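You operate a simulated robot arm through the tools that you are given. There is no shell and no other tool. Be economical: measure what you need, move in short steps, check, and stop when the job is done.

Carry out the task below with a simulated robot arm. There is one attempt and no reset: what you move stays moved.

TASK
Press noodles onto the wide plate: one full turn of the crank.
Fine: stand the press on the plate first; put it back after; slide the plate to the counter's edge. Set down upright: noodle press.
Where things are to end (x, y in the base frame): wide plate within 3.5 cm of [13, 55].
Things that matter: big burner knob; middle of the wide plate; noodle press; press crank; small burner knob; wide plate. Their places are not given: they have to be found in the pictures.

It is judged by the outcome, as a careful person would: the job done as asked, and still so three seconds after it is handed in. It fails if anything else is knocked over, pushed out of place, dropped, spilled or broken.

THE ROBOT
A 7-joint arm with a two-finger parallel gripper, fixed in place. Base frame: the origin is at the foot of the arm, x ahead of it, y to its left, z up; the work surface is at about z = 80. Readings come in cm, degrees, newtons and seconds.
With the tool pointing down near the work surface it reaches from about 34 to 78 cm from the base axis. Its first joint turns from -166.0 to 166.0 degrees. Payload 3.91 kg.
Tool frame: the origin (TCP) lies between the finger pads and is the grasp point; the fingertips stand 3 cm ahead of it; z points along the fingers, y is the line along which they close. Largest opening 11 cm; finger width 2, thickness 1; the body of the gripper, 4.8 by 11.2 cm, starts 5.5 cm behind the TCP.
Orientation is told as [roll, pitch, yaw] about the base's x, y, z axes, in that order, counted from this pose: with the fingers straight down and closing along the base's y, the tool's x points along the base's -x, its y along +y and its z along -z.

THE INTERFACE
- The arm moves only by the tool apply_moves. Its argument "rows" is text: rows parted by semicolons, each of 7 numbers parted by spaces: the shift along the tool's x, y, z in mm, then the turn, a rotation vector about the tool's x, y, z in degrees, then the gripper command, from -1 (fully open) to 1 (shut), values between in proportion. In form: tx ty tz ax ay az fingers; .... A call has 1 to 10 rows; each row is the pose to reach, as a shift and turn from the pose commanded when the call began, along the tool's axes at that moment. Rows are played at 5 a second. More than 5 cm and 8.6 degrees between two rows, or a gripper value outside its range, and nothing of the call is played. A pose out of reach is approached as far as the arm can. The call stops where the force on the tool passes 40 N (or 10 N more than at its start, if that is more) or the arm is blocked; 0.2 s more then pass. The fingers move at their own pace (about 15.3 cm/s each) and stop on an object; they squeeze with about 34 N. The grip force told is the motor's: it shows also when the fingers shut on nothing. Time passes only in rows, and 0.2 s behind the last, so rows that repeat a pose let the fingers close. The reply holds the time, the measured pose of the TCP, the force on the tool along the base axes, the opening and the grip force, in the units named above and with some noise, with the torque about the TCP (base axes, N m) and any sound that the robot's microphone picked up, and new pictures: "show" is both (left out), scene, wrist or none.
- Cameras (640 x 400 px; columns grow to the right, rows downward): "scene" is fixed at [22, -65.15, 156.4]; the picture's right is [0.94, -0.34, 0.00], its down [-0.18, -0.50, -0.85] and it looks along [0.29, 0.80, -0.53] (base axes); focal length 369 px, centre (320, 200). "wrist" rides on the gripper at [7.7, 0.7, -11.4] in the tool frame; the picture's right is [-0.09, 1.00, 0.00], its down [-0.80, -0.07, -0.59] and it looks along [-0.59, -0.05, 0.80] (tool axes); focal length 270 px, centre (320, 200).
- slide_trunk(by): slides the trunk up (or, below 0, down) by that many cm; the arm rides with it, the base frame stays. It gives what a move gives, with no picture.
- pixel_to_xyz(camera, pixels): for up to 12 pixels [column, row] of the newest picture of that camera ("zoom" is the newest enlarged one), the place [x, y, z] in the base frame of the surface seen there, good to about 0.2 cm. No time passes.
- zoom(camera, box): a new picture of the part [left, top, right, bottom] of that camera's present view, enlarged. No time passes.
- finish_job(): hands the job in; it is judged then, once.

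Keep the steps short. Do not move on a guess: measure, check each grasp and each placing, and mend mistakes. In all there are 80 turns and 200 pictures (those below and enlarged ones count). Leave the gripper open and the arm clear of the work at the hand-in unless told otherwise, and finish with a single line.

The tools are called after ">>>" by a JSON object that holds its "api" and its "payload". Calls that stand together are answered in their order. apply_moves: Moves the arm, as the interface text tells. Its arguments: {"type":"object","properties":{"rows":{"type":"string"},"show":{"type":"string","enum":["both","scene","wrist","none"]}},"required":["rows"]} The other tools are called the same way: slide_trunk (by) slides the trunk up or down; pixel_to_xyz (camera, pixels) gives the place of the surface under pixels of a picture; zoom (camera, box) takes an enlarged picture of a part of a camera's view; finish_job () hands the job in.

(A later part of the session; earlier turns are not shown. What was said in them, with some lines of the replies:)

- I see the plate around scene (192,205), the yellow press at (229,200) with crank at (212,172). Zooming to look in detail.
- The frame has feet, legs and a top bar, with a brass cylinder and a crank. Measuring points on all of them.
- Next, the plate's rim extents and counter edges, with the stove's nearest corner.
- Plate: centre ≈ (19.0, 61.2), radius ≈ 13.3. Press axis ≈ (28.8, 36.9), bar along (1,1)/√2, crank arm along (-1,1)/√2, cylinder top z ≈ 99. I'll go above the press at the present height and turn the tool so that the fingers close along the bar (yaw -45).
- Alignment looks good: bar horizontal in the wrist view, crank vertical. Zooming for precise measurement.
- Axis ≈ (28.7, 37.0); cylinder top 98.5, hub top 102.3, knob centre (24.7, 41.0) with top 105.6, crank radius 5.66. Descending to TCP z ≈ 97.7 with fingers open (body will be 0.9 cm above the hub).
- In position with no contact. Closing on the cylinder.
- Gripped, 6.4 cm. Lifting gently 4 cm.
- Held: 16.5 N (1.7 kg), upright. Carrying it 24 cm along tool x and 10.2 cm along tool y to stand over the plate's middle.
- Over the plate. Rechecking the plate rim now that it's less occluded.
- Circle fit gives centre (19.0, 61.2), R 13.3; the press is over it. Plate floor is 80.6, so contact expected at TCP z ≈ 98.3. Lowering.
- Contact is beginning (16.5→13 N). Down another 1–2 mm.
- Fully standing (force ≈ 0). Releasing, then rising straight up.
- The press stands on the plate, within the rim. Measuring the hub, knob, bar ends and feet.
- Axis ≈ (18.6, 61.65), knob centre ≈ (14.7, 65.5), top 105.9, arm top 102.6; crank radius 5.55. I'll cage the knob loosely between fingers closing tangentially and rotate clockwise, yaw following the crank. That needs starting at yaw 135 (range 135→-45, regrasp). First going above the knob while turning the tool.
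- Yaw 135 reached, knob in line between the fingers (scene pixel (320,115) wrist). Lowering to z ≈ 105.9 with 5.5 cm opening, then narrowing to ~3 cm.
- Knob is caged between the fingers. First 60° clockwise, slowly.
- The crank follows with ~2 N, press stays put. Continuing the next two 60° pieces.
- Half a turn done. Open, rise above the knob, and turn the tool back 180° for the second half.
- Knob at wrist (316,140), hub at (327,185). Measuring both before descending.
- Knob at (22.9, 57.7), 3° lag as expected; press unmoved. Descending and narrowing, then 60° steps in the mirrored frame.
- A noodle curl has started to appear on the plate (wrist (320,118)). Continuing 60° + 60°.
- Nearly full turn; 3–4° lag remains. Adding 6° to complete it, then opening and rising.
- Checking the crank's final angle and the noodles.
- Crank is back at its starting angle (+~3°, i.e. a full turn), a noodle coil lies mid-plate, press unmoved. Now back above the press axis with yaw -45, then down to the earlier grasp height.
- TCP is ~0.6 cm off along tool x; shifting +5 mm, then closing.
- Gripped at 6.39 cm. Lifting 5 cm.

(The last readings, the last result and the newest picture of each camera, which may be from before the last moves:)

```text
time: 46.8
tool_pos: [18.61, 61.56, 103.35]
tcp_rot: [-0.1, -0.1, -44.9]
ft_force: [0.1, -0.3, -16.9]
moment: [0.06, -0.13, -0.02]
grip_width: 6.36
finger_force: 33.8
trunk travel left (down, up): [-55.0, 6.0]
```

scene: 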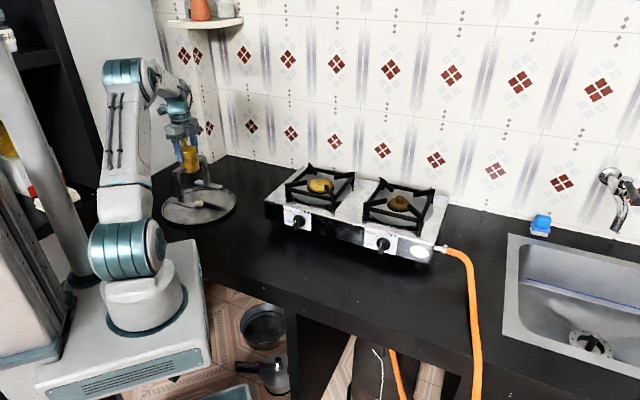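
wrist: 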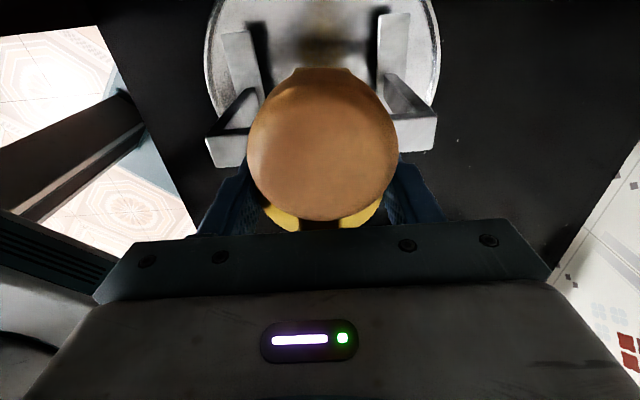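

Held upright, 16.9 N. Carrying it back to the original spot (28.7, 37.0).

>>> {"api": "apply_moves", "payload": {"rows": "-8 -3 0 0 0 0 1; -30 -13 0 0 0 0 1; -62 -26 0 0 0 0 1; -94 -39 0 0 0 0 1; -126 -53 0 0 0 0 1; -158 -66 0 0 0 0 1; -190 -80 0 0 0 0 1; -220 -92 0 0 0 0 1; -238 -100 0 0 0 0 1; -245 -102.5 0 0 0 0 1"}}

```text
time: 49.0
tool_pos: [28.75, 37.04, 103.42]
tcp_rot: [-0.1, 0.0, -44.9]
ft_force: [0.4, -0.1, -16.1]
moment: [-0.09, 0.02, -0.03]
grip_width: 6.38
finger_force: 33.8
trunk travel left (down, up): [-55.0, 6.0]
```

scene: 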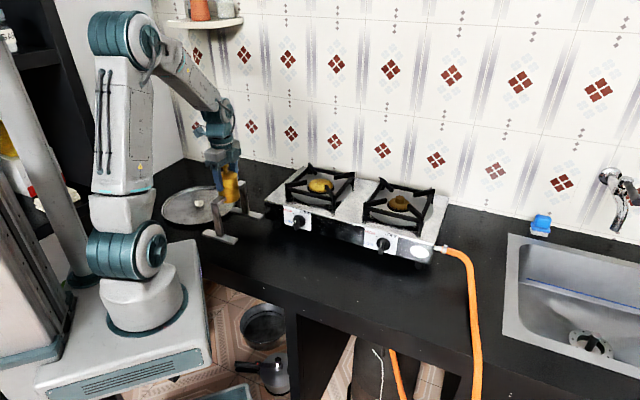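
wrist: 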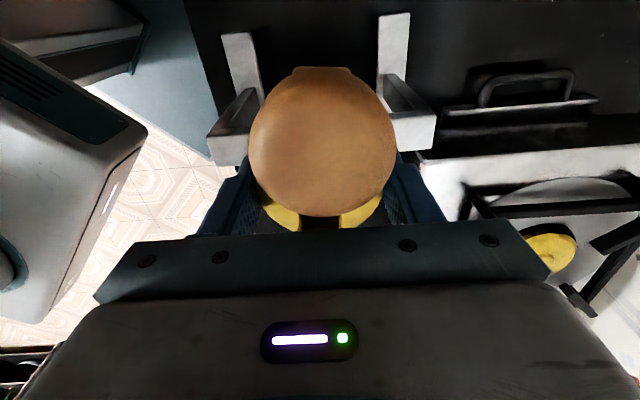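

Over its spot. Lowering; contact expected at z ≈ 97.7 (57 mm down).

>>> {"api": "apply_moves", "payload": {"rows": "0 0 15 0 0 0 1; 0 0 30 0 0 0 1; 0 0 42 0 0 0 1; 0 0 49 0 0 0 1; 0 0 53 0 0 0 1; 0 0 55 0 0 0 1; 0 0 56 0 0 0 1; 0 0 57 0 0 0 1; 0 0 57.5 0 0 0 1; 0 0 57.5 0 0 0 1", "show": "scene"}}

```text
time: 51.2
tool_pos: [28.72, 37.04, 97.86]
tcp_rot: [0.3, 0.0, -44.9]
ft_force: [5.4, 7.8, 28.7]
moment: [-0.45, 0.58, -0.05]
grip_width: 6.4
finger_force: 34.0
trunk travel left (down, up): [-55.0, 6.0]
```

scene: 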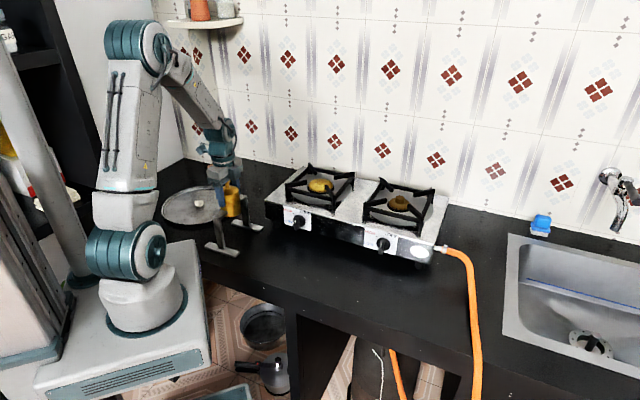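

Now pressing down 29 N — landed with ~2 mm excess. Backing up 2.5 mm until force is near zero.

>>> {"api": "apply_moves", "payload": {"rows": "0 0 -0.7 0 0 0 1; 0 0 -1.3 0 0 0 1; 0 0 -1.3 0 0 0 1", "show": "none"}}

```text
time: 52.0
tool_pos: [28.65, 37.08, 97.8]
tcp_rot: [0.0, 0.0, -45.0]
ft_force: [5.1, 8.9, 15.2]
moment: [0.72, 0.03, -0.17]
grip_width: 6.36
finger_force: 34.6
trunk travel left (down, up): [-55.0, 6.0]
```

>>> {"api": "apply_moves", "payload": {"rows": "0 -0.5 -0.6 0 0 0 1; 0 -0.8 -1 0 0 0 1; 0 -0.8 -1 0 0 0 1", "show": "wrist"}}

```text
time: 52.8
tool_pos: [28.59, 36.96, 97.9]
tcp_rot: [-0.1, 0.0, -45.0]
ft_force: [4.6, 3.8, -1.1]
moment: [1.06, -1.16, 0.05]
grip_width: 6.37
finger_force: 33.8
trunk travel left (down, up): [-55.0, 6.0]
```

wrist: 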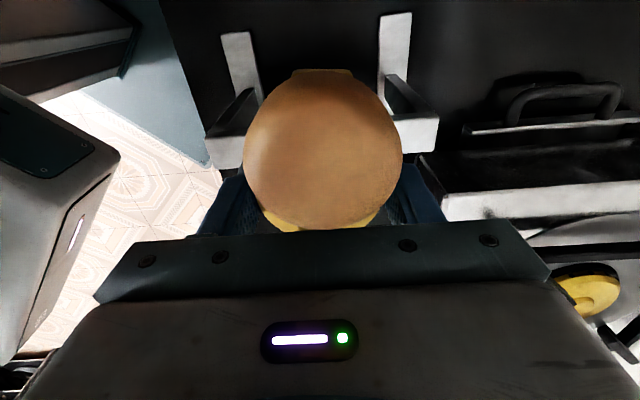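

Vertical load ≈ 0; standing. Opening gently and rising straight.

>>> {"api": "apply_moves", "payload": {"rows": "0 0 0 0 0 0 -0.1; 0 0 0 0 0 0 -0.5; 0 0 0 0 0 0 -1; 0 0 -20 0 0 0 -1; 0 0 -60 0 0 0 -1; 0 0 -100 0 0 0 -1; 0 0 -140 0 0 0 -1; 0 0 -180 0 0 0 -1; 0 0 -205 0 0 0 -1; 0 0 -205 0 0 0 -1"}}

```text
time: 55.0
tool_pos: [28.51, 36.97, 118.57]
tcp_rot: [0.0, 0.0, -45.0]
ft_force: [-0.5, 0.1, 0.3]
moment: [-0.02, 0.01, -0.02]
grip_width: 11.01
finger_force: 0.2
trunk travel left (down, up): [-55.0, 6.0]
```

scene: 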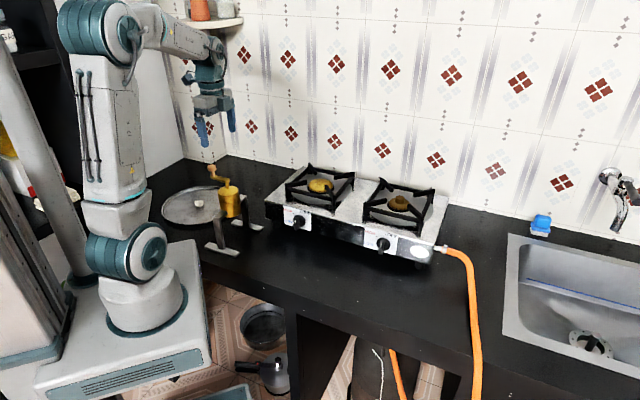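
wrist: 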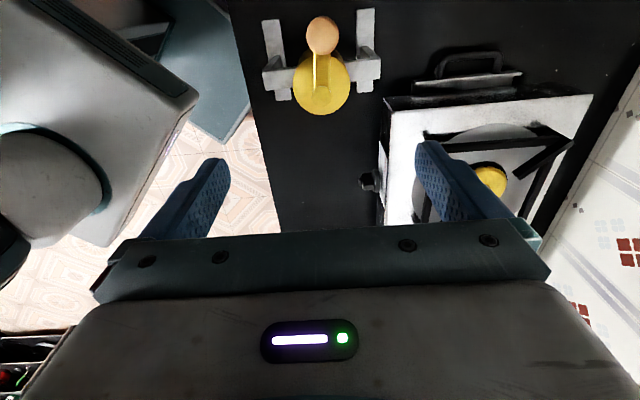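

Press is back upright in place. Now the plate: zoom and measure it, the noodles and the press feet.

>>> {"api": "zoom", "payload": {"camera": "scene", "box": [130, 150, 290, 260]}}

>>> {"api": "pixel_to_xyz", "payload": {"camera": "scene", "pixels": [[162, 206], [191, 224], [208, 221], [175, 194], [200, 187], [198, 203], [209, 244], [235, 253], [265, 230], [241, 222], [215, 189], [173, 219]]}}

>>> {"api": "pixel_to_xyz", "payload": {"camera": "wrist", "pixels": [[322, 35], [318, 95], [265, 80], [378, 72], [272, 22], [364, 12], [245, 80], [235, 20]]}}

```text
3.64 times, centred on (210, 205) of scene
```

zoom: 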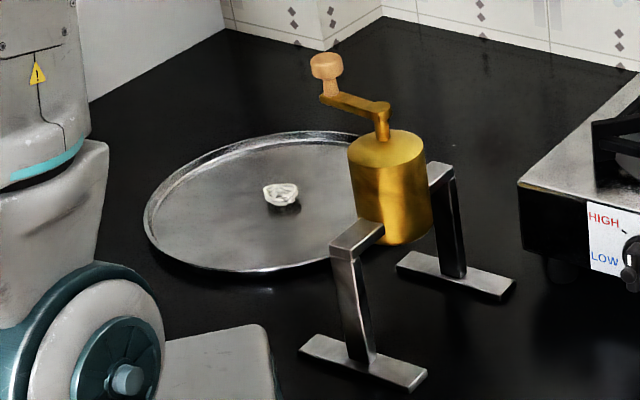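

```text
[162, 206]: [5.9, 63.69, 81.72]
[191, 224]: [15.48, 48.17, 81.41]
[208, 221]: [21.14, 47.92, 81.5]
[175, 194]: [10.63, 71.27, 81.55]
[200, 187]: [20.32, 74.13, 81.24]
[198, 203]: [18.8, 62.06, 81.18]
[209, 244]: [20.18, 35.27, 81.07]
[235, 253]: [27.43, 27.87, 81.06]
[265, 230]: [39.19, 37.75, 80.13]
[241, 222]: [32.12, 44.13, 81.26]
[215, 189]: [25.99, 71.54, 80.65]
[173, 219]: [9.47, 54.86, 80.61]
```

```text
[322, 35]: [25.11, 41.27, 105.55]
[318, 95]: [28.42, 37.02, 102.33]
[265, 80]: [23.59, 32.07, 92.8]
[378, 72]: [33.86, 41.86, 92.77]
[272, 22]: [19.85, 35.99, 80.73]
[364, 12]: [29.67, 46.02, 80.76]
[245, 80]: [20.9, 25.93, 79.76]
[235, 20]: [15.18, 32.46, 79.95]
```

Press is back within ~2 mm; plate still at (19.0, 61.2); counter edge runs about 33 cm from the base, and the target (13,55) puts the rim flush with it. Plan: pinch the near rim at (9.7, 51.9) (closing along (1,1)/√2, yaw -45) and slide (-6,-6.2). Moving above that rim point.

>>> {"api": "apply_moves", "payload": {"rows": "30 -3 0 0 0 0 -1; 65 -7 0 0 0 0 -0.7; 105 -12 0 0 0 0 -0.4; 145 -16 0 0 0 0 0; 185 -20 0 0 0 0 0.2; 218 -24 0 0 0 0 0.4; 239 -27 0 0 0 0 0.4; 239 -27 40 0 0 0 0.4; 239 -27 80 0 0 0 0.4; 239 -27 120 0 0 0 0.4", "show": "none"}}

>>> {"api": "apply_moves", "payload": {"rows": "0 0 40 0 0 0 0.4; 0 0 80 0 0 0 0.4; 0 0 100 0 0 0 0.4; 0 0 100 0 0 0 0.4"}}

```text
time: 57.2
tool_pos: [9.88, 52.03, 106.34]
tcp_rot: [0.0, 0.0, -44.9]
ft_force: [0.1, 0.6, -0.2]
moment: [-0.02, 0.0, 0.02]
grip_width: 3.32
finger_force: 0.0
trunk travel left (down, up): [-55.0, 6.0]
```

```text
time: 58.2
tool_pos: [9.78, 51.99, 96.43]
tcp_rot: [0.0, 0.0, -44.9]
ft_force: [-0.3, -0.1, 0.1]
moment: [0.0, 0.01, -0.02]
grip_width: 3.29
finger_force: 0.2
trunk travel left (down, up): [-55.0, 6.0]
```

scene: 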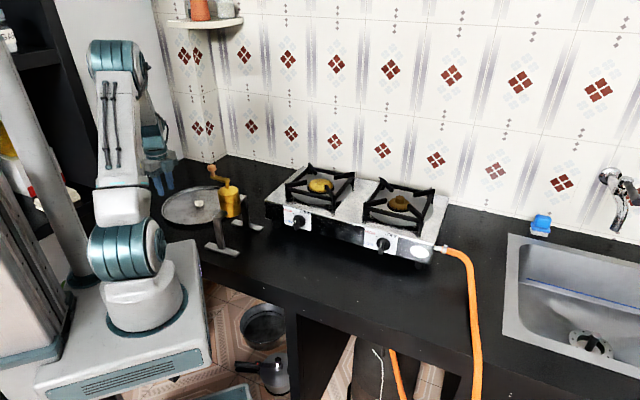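
wrist: 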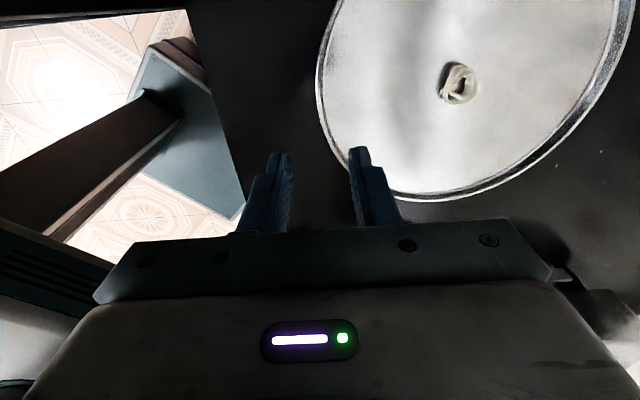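

Rim visible at wrist (317..325, 60..120). Measuring the rim near the pinch point and the counter edge.

>>> {"api": "pixel_to_xyz", "payload": {"camera": "wrist", "pixels": [[318, 60], [318, 85], [323, 115], [327, 85], [322, 60], [228, 130], [205, 60], [459, 85], [620, 40], [420, 195], [330, 20]]}}

>>> {"api": "zoom", "payload": {"camera": "wrist", "box": [280, 20, 400, 180]}}

```text
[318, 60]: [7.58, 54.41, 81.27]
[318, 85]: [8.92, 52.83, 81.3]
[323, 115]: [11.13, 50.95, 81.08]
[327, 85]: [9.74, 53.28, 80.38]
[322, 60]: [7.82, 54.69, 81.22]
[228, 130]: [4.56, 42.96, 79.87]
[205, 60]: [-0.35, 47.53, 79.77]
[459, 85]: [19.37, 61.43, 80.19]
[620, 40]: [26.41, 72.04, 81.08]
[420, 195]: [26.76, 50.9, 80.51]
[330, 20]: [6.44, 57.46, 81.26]
```

```text
2.50 times, centred on (340, 100) of wrist
```

zoom: 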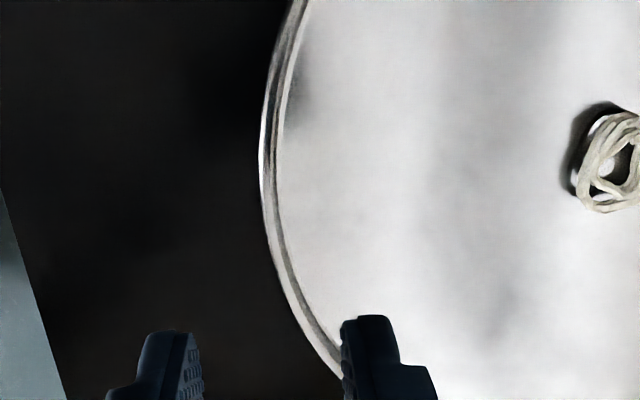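

TCP is right over the rim (13.0 cm from plate centre). Descending to tips ≈ 81.0 (z 84.0), straddling the rim.

>>> {"api": "apply_moves", "payload": {"rows": "0 0 40 0 0 0 0.4; 0 0 75 0 0 0 0.4; 0 0 100 0 0 0 0.4; 0 0 115 0 0 0 0.4; 0 0 121 0 0 0 0.4; 0 0 124 0 0 0 0.4; 0 0 124 0 0 0 0.4"}}

```text
time: 59.8
tool_pos: [9.87, 52.12, 83.95]
tcp_rot: [0.0, 0.0, -45.0]
ft_force: [-0.1, 0.5, -0.2]
moment: [0.01, -0.02, -0.01]
grip_width: 3.31
finger_force: 0.1
trunk travel left (down, up): [-55.0, 6.0]
```

scene: 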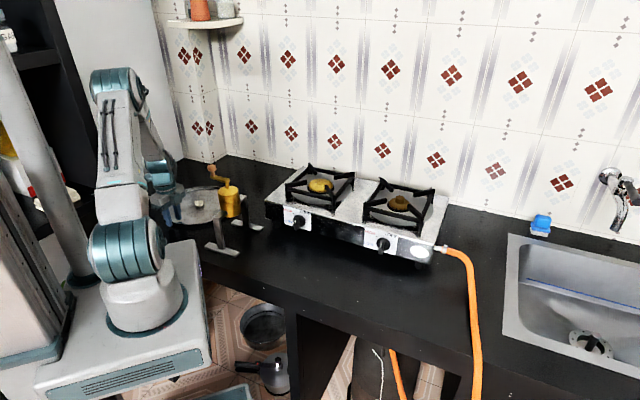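
wrist: 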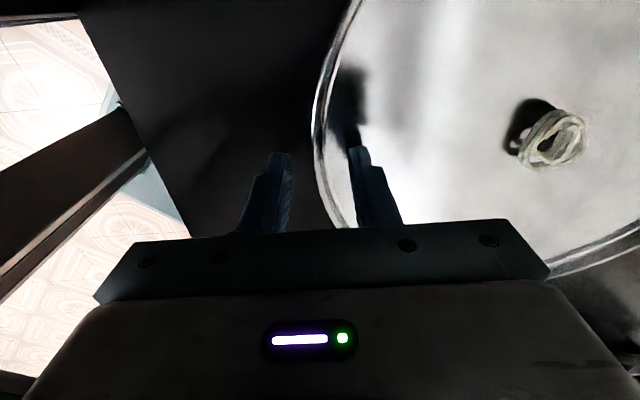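

Rim lies between the fingers, no contact. Closing.

>>> {"api": "apply_moves", "payload": {"rows": "0 0 0 0 0 0 0.6; 0 0 0 0 0 0 0.8; 0 0 0 0 0 0 1; 0 0 0 0 0 0 1", "show": "wrist"}}

```text
time: 60.8
tool_pos: [9.94, 52.06, 83.96]
tcp_rot: [0.0, 0.0, -44.9]
ft_force: [-0.5, -1.5, -0.2]
moment: [0.02, -0.02, -0.02]
grip_width: 0.03
finger_force: 34.3
trunk travel left (down, up): [-55.0, 6.0]
```

wrist: 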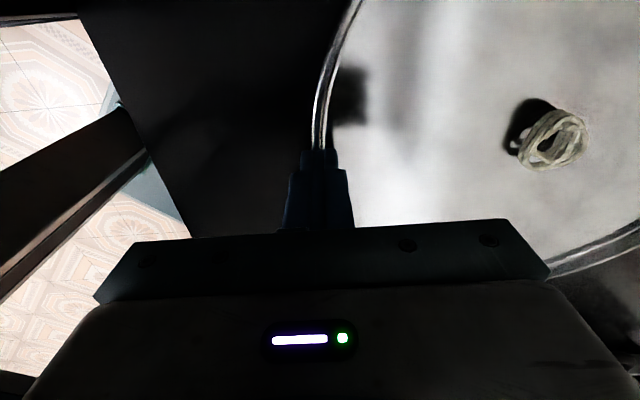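

Fingers shut on nothing (0.03 cm): they're just above the rim. Opening again and lowering in small steps.

>>> {"api": "apply_moves", "payload": {"rows": "0 0 0 0 0 0 0.6; 0 0 0 0 0 0 0.5; 0 0 1 0 0 0 0.5; 0 0 2 0 0 0 0.5; 0 0 3 0 0 0 0.5; 0 0 4 0 0 0 0.5; 0 0 4 0 0 0 0.5", "show": "wrist"}}

```text
time: 62.4
tool_pos: [9.9, 52.02, 83.5]
tcp_rot: [0.0, 0.0, -45.0]
ft_force: [0.0, 0.7, -0.6]
moment: [-0.01, 0.02, -0.05]
grip_width: 2.77
finger_force: 0.0
trunk travel left (down, up): [-55.0, 6.0]
```

wrist: 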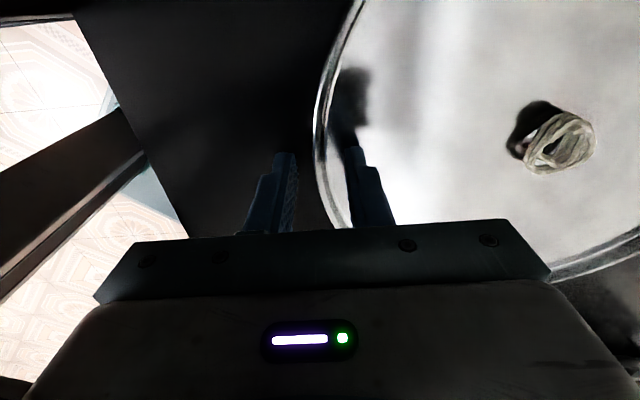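

Still no contact (tips ≈ 80.5). Closing again here.

>>> {"api": "apply_moves", "payload": {"rows": "0 0 0 0 0 0 0.7; 0 0 0 0 0 0 0.85; 0 0 0 0 0 0 1; 0 0 0 0 0 0 1", "show": "wrist"}}

```text
time: 63.4
tool_pos: [9.8, 51.98, 83.58]
tcp_rot: [0.0, -0.1, -44.9]
ft_force: [0.0, 0.2, 0.5]
moment: [0.02, 0.0, 0.05]
grip_width: 0.02
finger_force: 33.6
trunk travel left (down, up): [-55.0, 6.0]
```

wrist: 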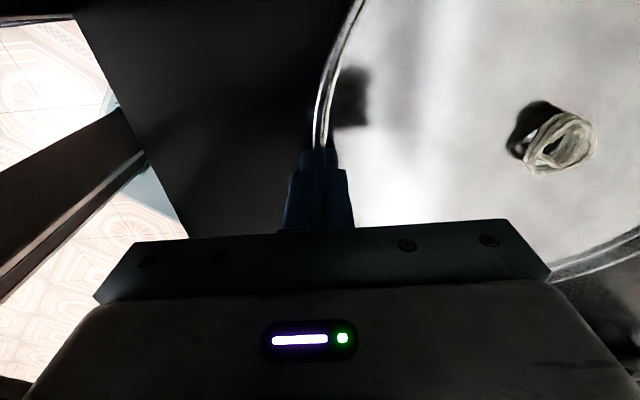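

>>> {"api": "zoom", "payload": {"camera": "scene", "box": [150, 160, 250, 240]}}

>>> {"api": "zoom", "payload": {"camera": "wrist", "box": [270, 80, 370, 240]}}

```text
5.00 times, centred on (200, 200) of scene
```

zoom: 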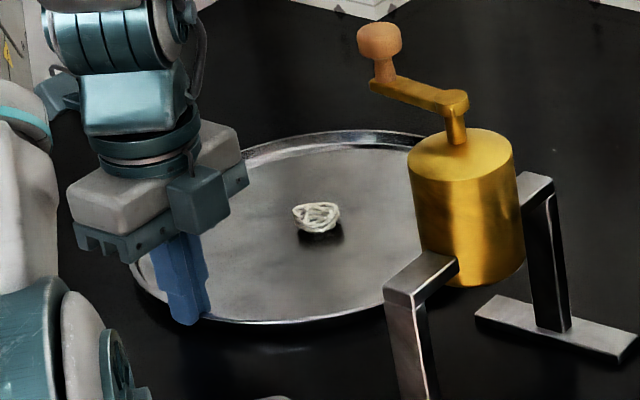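

```text
2.50 times, centred on (320, 160) of wrist
```

zoom: 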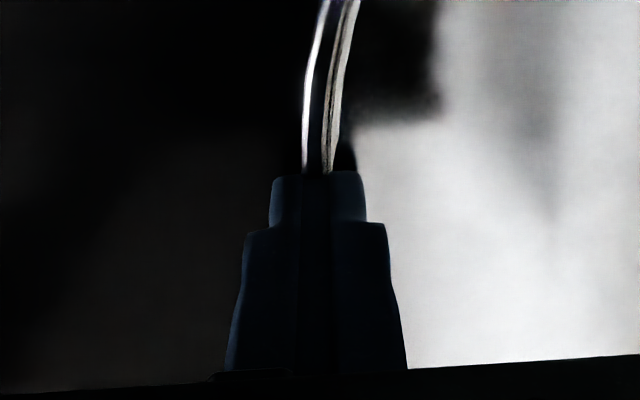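

Fingers seem to pass the rim still. Opening to 2.8 cm again and lowering until the inner tip actually touches the plate floor.

>>> {"api": "apply_moves", "payload": {"rows": "0 0 0 0 0 0 0.6; 0 0 0 0 0 0 0.5; 0 0 1 0 0 0 0.5; 0 0 2 0 0 0 0.5; 0 0 3 0 0 0 0.5; 0 0 3 0 0 0 0.5", "show": "none"}}

```text
time: 64.8
tool_pos: [9.68, 51.99, 83.39]
tcp_rot: [0.2, 0.1, -45.0]
ft_force: [0.0, 0.4, 10.8]
moment: [0.13, -0.11, -0.06]
grip_width: 2.77
finger_force: 0.1
trunk travel left (down, up): [-55.0, 6.0]
```

Floor contact (11 N) at z ≈ 83.4. Easing up 1 mm and closing there.

>>> {"api": "apply_moves", "payload": {"rows": "0 0 -0.8 0 0 0 0.5; 0 0 -0.8 0 0 0 0.7; 0 0 -0.8 0 0 0 0.85; 0 0 -0.8 0 0 0 1; 0 0 -0.8 0 0 0 1", "show": "wrist"}}

```text
time: 66.0
tool_pos: [9.81, 51.92, 83.44]
tcp_rot: [-0.1, -0.1, -44.8]
ft_force: [1.8, -0.6, 11.6]
moment: [-0.02, -0.02, 0.05]
grip_width: 0.0
finger_force: 34.1
trunk travel left (down, up): [-55.0, 6.0]
```

wrist: 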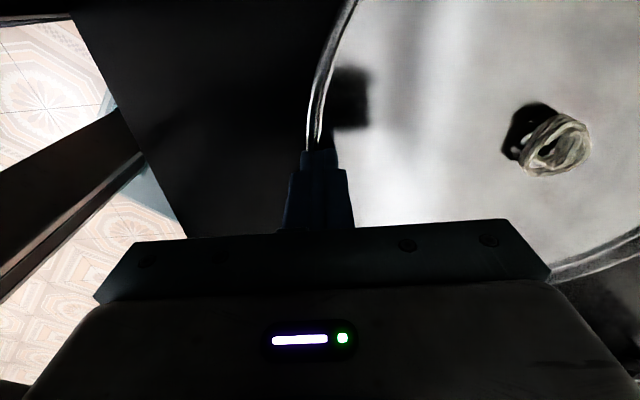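

The rim has no graspable body (fingers closed to 0.00). Instead I'll press the closed fingertips on the plate floor, 3 cm inside the near rim, and drag. Lift, shift in, lower.

>>> {"api": "apply_moves", "payload": {"rows": "0 0 -15 0 0 0 1; 0 15 -15 0 0 0 1; 0 30 -15 0 0 0 1; 0 30 -5 0 0 0 1; 0 30 -1 0 0 0 1; 0 30 0.5 0 0 0 1; 0 30 1 0 0 0 1; 0 30 1 0 0 0 1", "show": "none"}}

```text
time: 67.8
tool_pos: [11.95, 54.12, 83.47]
tcp_rot: [0.1, 0.1, -45.0]
ft_force: [-0.1, -2.6, 14.3]
moment: [-0.14, 0.0, -0.06]
grip_width: 0.0
finger_force: 33.8
trunk travel left (down, up): [-55.0, 6.0]
```

14 N down on the plate floor. Trial drag of 2 cm along tool -y (towards the edge).

>>> {"api": "apply_moves", "payload": {"rows": "0 -4 0 0 0 0 1; 0 -8 0 0 0 0 1; 0 -12 0 0 0 0 1; 0 -16 0 0 0 0 1; 0 -20 0 0 0 0 1; 0 -20 0 0 0 0 1"}}

>>> {"api": "pixel_to_xyz", "payload": {"camera": "scene", "pixels": [[198, 203], [208, 221], [200, 187]]}}

```text
time: 69.2
tool_pos: [10.62, 52.74, 83.38]
tcp_rot: [0.1, 0.1, -45.0]
ft_force: [6.5, 4.0, 20.7]
moment: [0.12, -0.21, 0.02]
grip_width: 0.0
finger_force: 34.2
trunk travel left (down, up): [-55.0, 6.0]
```

scene: 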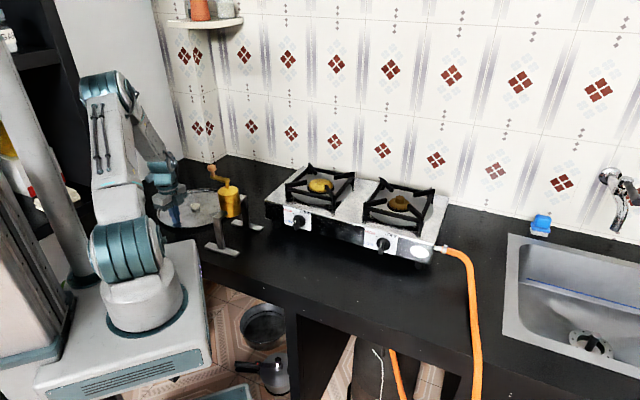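
wrist: 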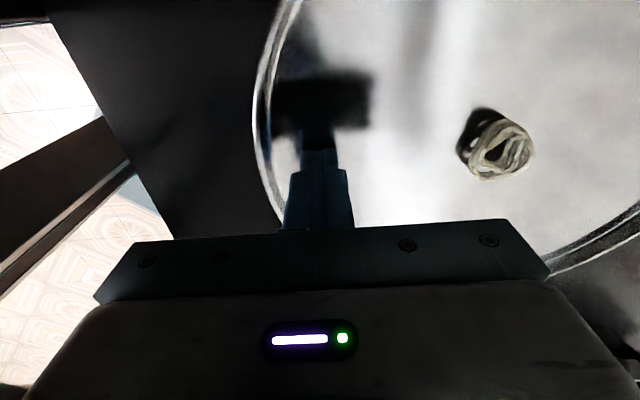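

```text
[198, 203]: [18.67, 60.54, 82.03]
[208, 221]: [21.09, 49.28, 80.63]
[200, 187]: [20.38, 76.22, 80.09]
```

It works: the noodles and plate moved along (noodles at (195,208) now). Measuring progress first is cheap; continuing 5 cm more, then measure.

>>> {"api": "apply_moves", "payload": {"rows": "0 -5 0 0 0 0 1; 0 -10 0 0 0 0 1; 0 -15 0 0 0 0 1; 0 -20 0 0 0 0 1; 0 -25 0 0 0 0 1; 0 -30 0 0 0 0 1; 0 -35 0 0 0 0 1; 0 -40 0 0 0 0 1; 0 -45 0 0 0 0 1; 0 -50 0 0 0 0 1"}}

>>> {"api": "zoom", "payload": {"camera": "scene", "box": [130, 170, 250, 245]}}

```text
time: 71.4
tool_pos: [7.11, 49.14, 83.46]
tcp_rot: [0.0, 0.0, -45.0]
ft_force: [6.4, 4.8, 17.8]
moment: [0.11, -0.17, 0.05]
grip_width: 0.0
finger_force: 33.6
trunk travel left (down, up): [-55.0, 6.0]
```

scene: 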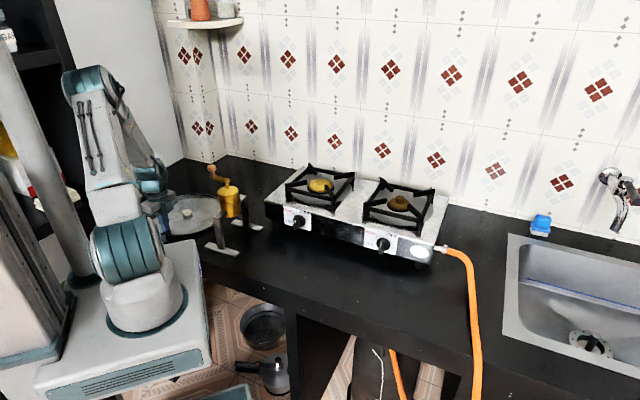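
wrist: 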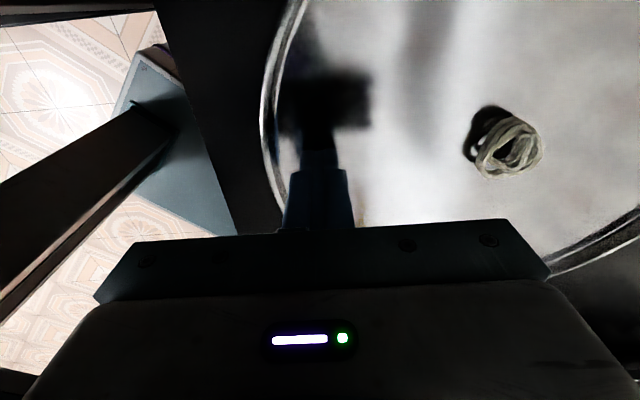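

```text
5.33 times, centred on (190, 208) of scene
```

zoom: 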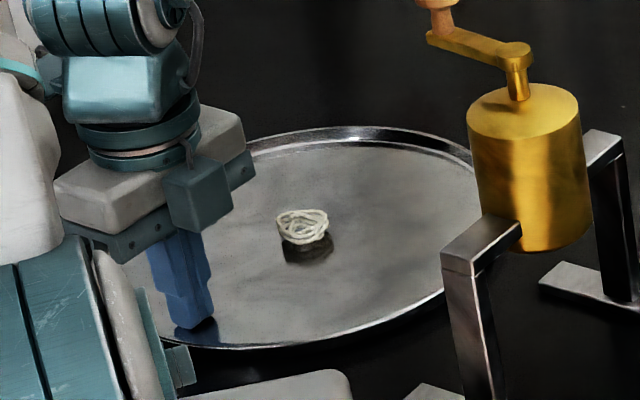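

>>> {"api": "pixel_to_xyz", "payload": {"camera": "zoom", "pixels": [[360, 130], [250, 346], [350, 333], [420, 306], [465, 158], [300, 240], [280, 137], [440, 292], [415, 138]]}}

>>> {"api": "pixel_to_xyz", "payload": {"camera": "wrist", "pixels": [[263, 120], [272, 70], [268, 160], [195, 120], [620, 230], [232, 225]]}}

```text
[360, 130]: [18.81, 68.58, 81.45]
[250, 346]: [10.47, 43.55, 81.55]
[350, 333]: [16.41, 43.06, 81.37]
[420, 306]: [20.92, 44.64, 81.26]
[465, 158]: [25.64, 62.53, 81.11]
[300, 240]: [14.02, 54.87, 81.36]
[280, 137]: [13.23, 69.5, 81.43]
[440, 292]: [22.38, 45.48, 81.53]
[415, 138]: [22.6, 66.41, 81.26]
```

```text
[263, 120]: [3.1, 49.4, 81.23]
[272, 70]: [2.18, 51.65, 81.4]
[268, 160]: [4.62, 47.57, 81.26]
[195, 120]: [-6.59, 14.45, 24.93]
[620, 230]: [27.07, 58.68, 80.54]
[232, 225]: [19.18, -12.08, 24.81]
```

Plate centre now ≈ (14.1, 56.2). Remaining (-1.1, -1.2): drag 16 mm more, then lift off straight.

>>> {"api": "apply_moves", "payload": {"rows": "0 -4 0 0 0 0 1; 0 -8 0 0 0 0 1; 0 -12 0 0 0 0 1; 0 -16 0 0 0 0 1; 0 -16 0 0 0 0 1; 0 -16 -10 0 0 0 1; 0 -16 -40 0 0 0 1; 0 -16 -80 0 0 0 1; 0 -16 -120 0 0 0 0.5; 0 -16 -160 0 0 0 0", "show": "none"}}

>>> {"api": "apply_moves", "payload": {"rows": "20 -10 -40 0 0 0 -1; 40 -10 -80 0 0 0 -1; 70 -10 -90 0 0 0 -1; 100 -10 -90 0 0 0 -1; 100 -10 -90 0 0 0 -1"}}

>>> {"api": "zoom", "payload": {"camera": "scene", "box": [130, 150, 270, 260]}}

```text
time: 73.6
tool_pos: [5.85, 48.15, 99.26]
tcp_rot: [0.0, -0.1, -44.8]
ft_force: [-0.1, -0.4, 0.2]
moment: [0.04, 0.03, -0.01]
grip_width: 5.49
finger_force: 0.1
trunk travel left (down, up): [-55.0, 6.0]
```

```text
time: 74.4
tool_pos: [1.05, 51.23, 107.94]
tcp_rot: [-0.1, -0.9, -44.7]
ft_force: [3.9, -4.3, 0.5]
moment: [0.39, 0.44, 0.23]
grip_width: 10.99
finger_force: 0.0
trunk travel left (down, up): [-55.0, 6.0]
stopped in row 4: the force on the tool passed its limit (the readings are from after the stop); the commanded pose is now the measured one
```

scene: 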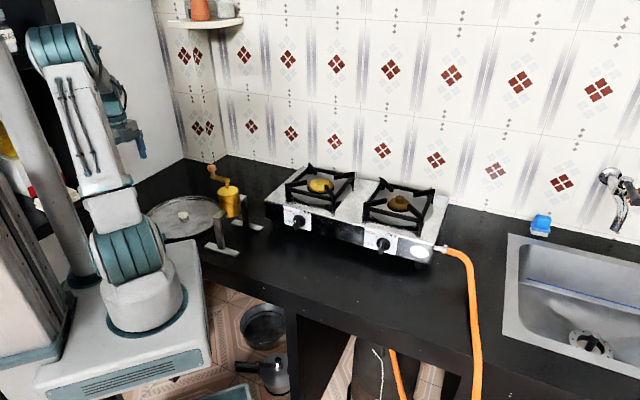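
wrist: 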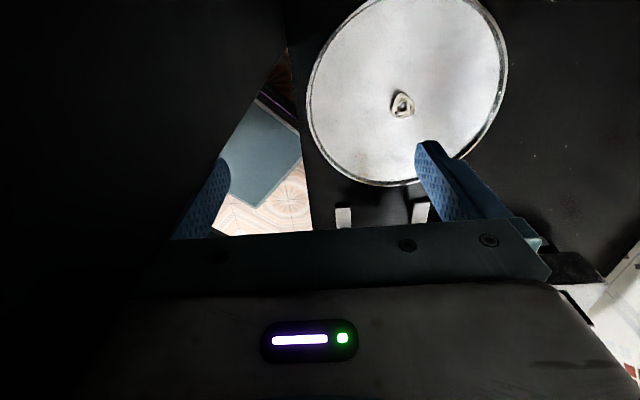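

```text
3.64 times, centred on (200, 205) of scene
```

zoom: 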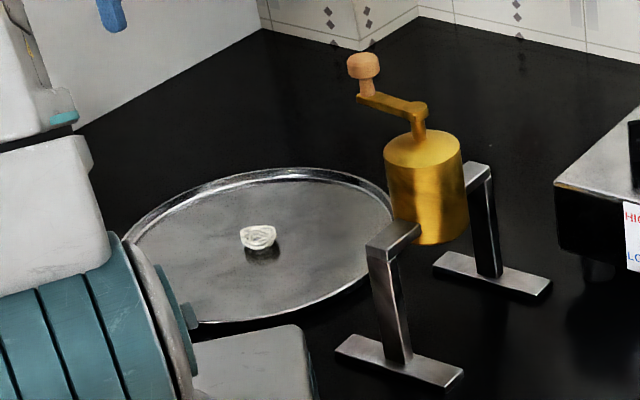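

The gripper brushed something on the left (force stop, 6 N — a shelf/wall side). Backing straight off along tool -x.

>>> {"api": "apply_moves", "payload": {"rows": "-15 0 0 0 0 0 -1; -40 0 0 0 0 0 -1; -80 0 -20 0 0 0 -1; -115 20 -50 0 0 0 -1; -140 50 -80 0 0 0 -1; -140 50 -100 0 0 0 -1; -140 50 -100 0 0 0 -1"}}

```text
refused: row 4 steps farther than a row can; nothing moved
```

>>> {"api": "apply_moves", "payload": {"rows": "-15 0 0 0 0 0 -1; -40 0 0 0 0 0 -1; -75 0 -20 0 0 0 -1; -100 20 -40 0 0 0 -1; -120 40 -65 0 0 0 -1; -130 50 -90 0 0 0 -1; -130 50 -90 0 0 0 -1"}}

```text
time: 76.0
tool_pos: [13.51, 45.91, 117.17]
tcp_rot: [-0.3, -0.8, -44.6]
ft_force: [0.8, 0.2, -0.1]
moment: [0.03, 0.03, -0.03]
grip_width: 11.02
finger_force: 0.0
trunk travel left (down, up): [-55.0, 6.0]
```

scene: 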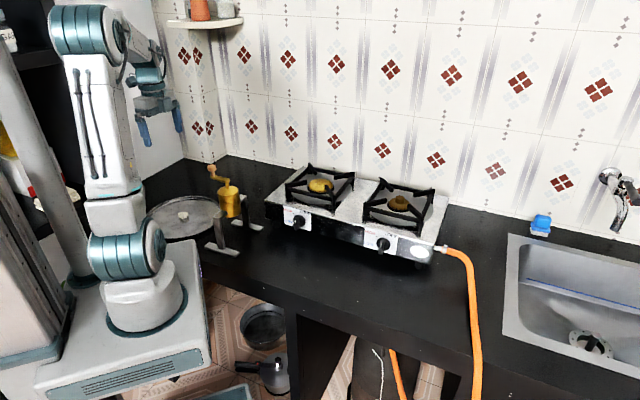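
wrist: 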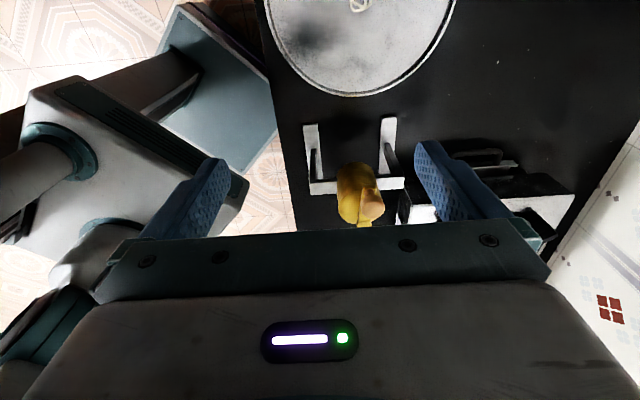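

Clear. Final check of plate, noodles, press, and the left area.

>>> {"api": "zoom", "payload": {"camera": "scene", "box": [130, 160, 270, 260]}}

>>> {"api": "pixel_to_xyz", "payload": {"camera": "wrist", "pixels": [[276, 50], [300, 80], [345, 95], [400, 80], [440, 40], [360, 5], [372, 205], [313, 185], [402, 182]]}}

>>> {"api": "zoom", "payload": {"camera": "scene", "box": [0, 0, 260, 220]}}

```text
4.00 times, centred on (200, 210) of scene
```

zoom: 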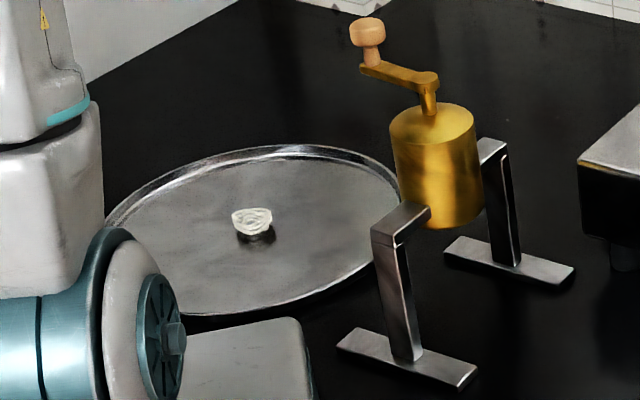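

```text
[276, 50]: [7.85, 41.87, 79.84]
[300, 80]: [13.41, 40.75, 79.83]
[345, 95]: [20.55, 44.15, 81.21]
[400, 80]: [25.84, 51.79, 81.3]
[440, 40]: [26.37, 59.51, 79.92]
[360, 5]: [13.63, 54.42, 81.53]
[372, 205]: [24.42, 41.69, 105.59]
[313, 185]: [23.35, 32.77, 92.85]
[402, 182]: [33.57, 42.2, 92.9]
```

```text
1.82 times, centred on (130, 110) of scene
```

zoom: 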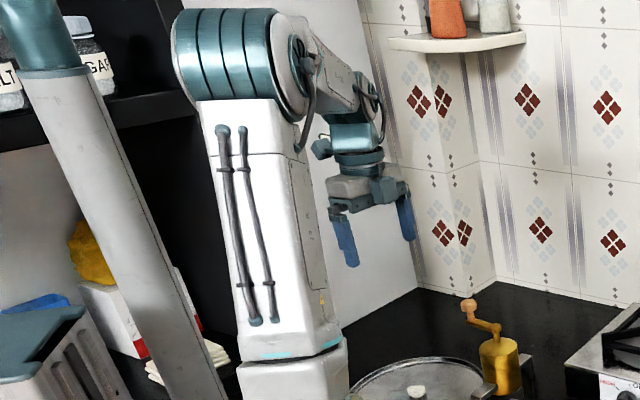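

Rim points (20.6, 44.2) and (25.8, 51.8) both lie 13.2 cm from (13.0, 55.0), so the plate is on target. The press is upright in its original place, the noodles are on the plate, and nothing else in view has moved. Handing in.

>>> {"api": "finish_job", "payload": {}}

```text
The job is handed in.
```

The noodles are on the wide plate after one full crank turn (about 3° over). The plate is at about [13, 55], and the press is upright in its original place; the gripper once brushed something at the left while withdrawing, with nothing seen moved.
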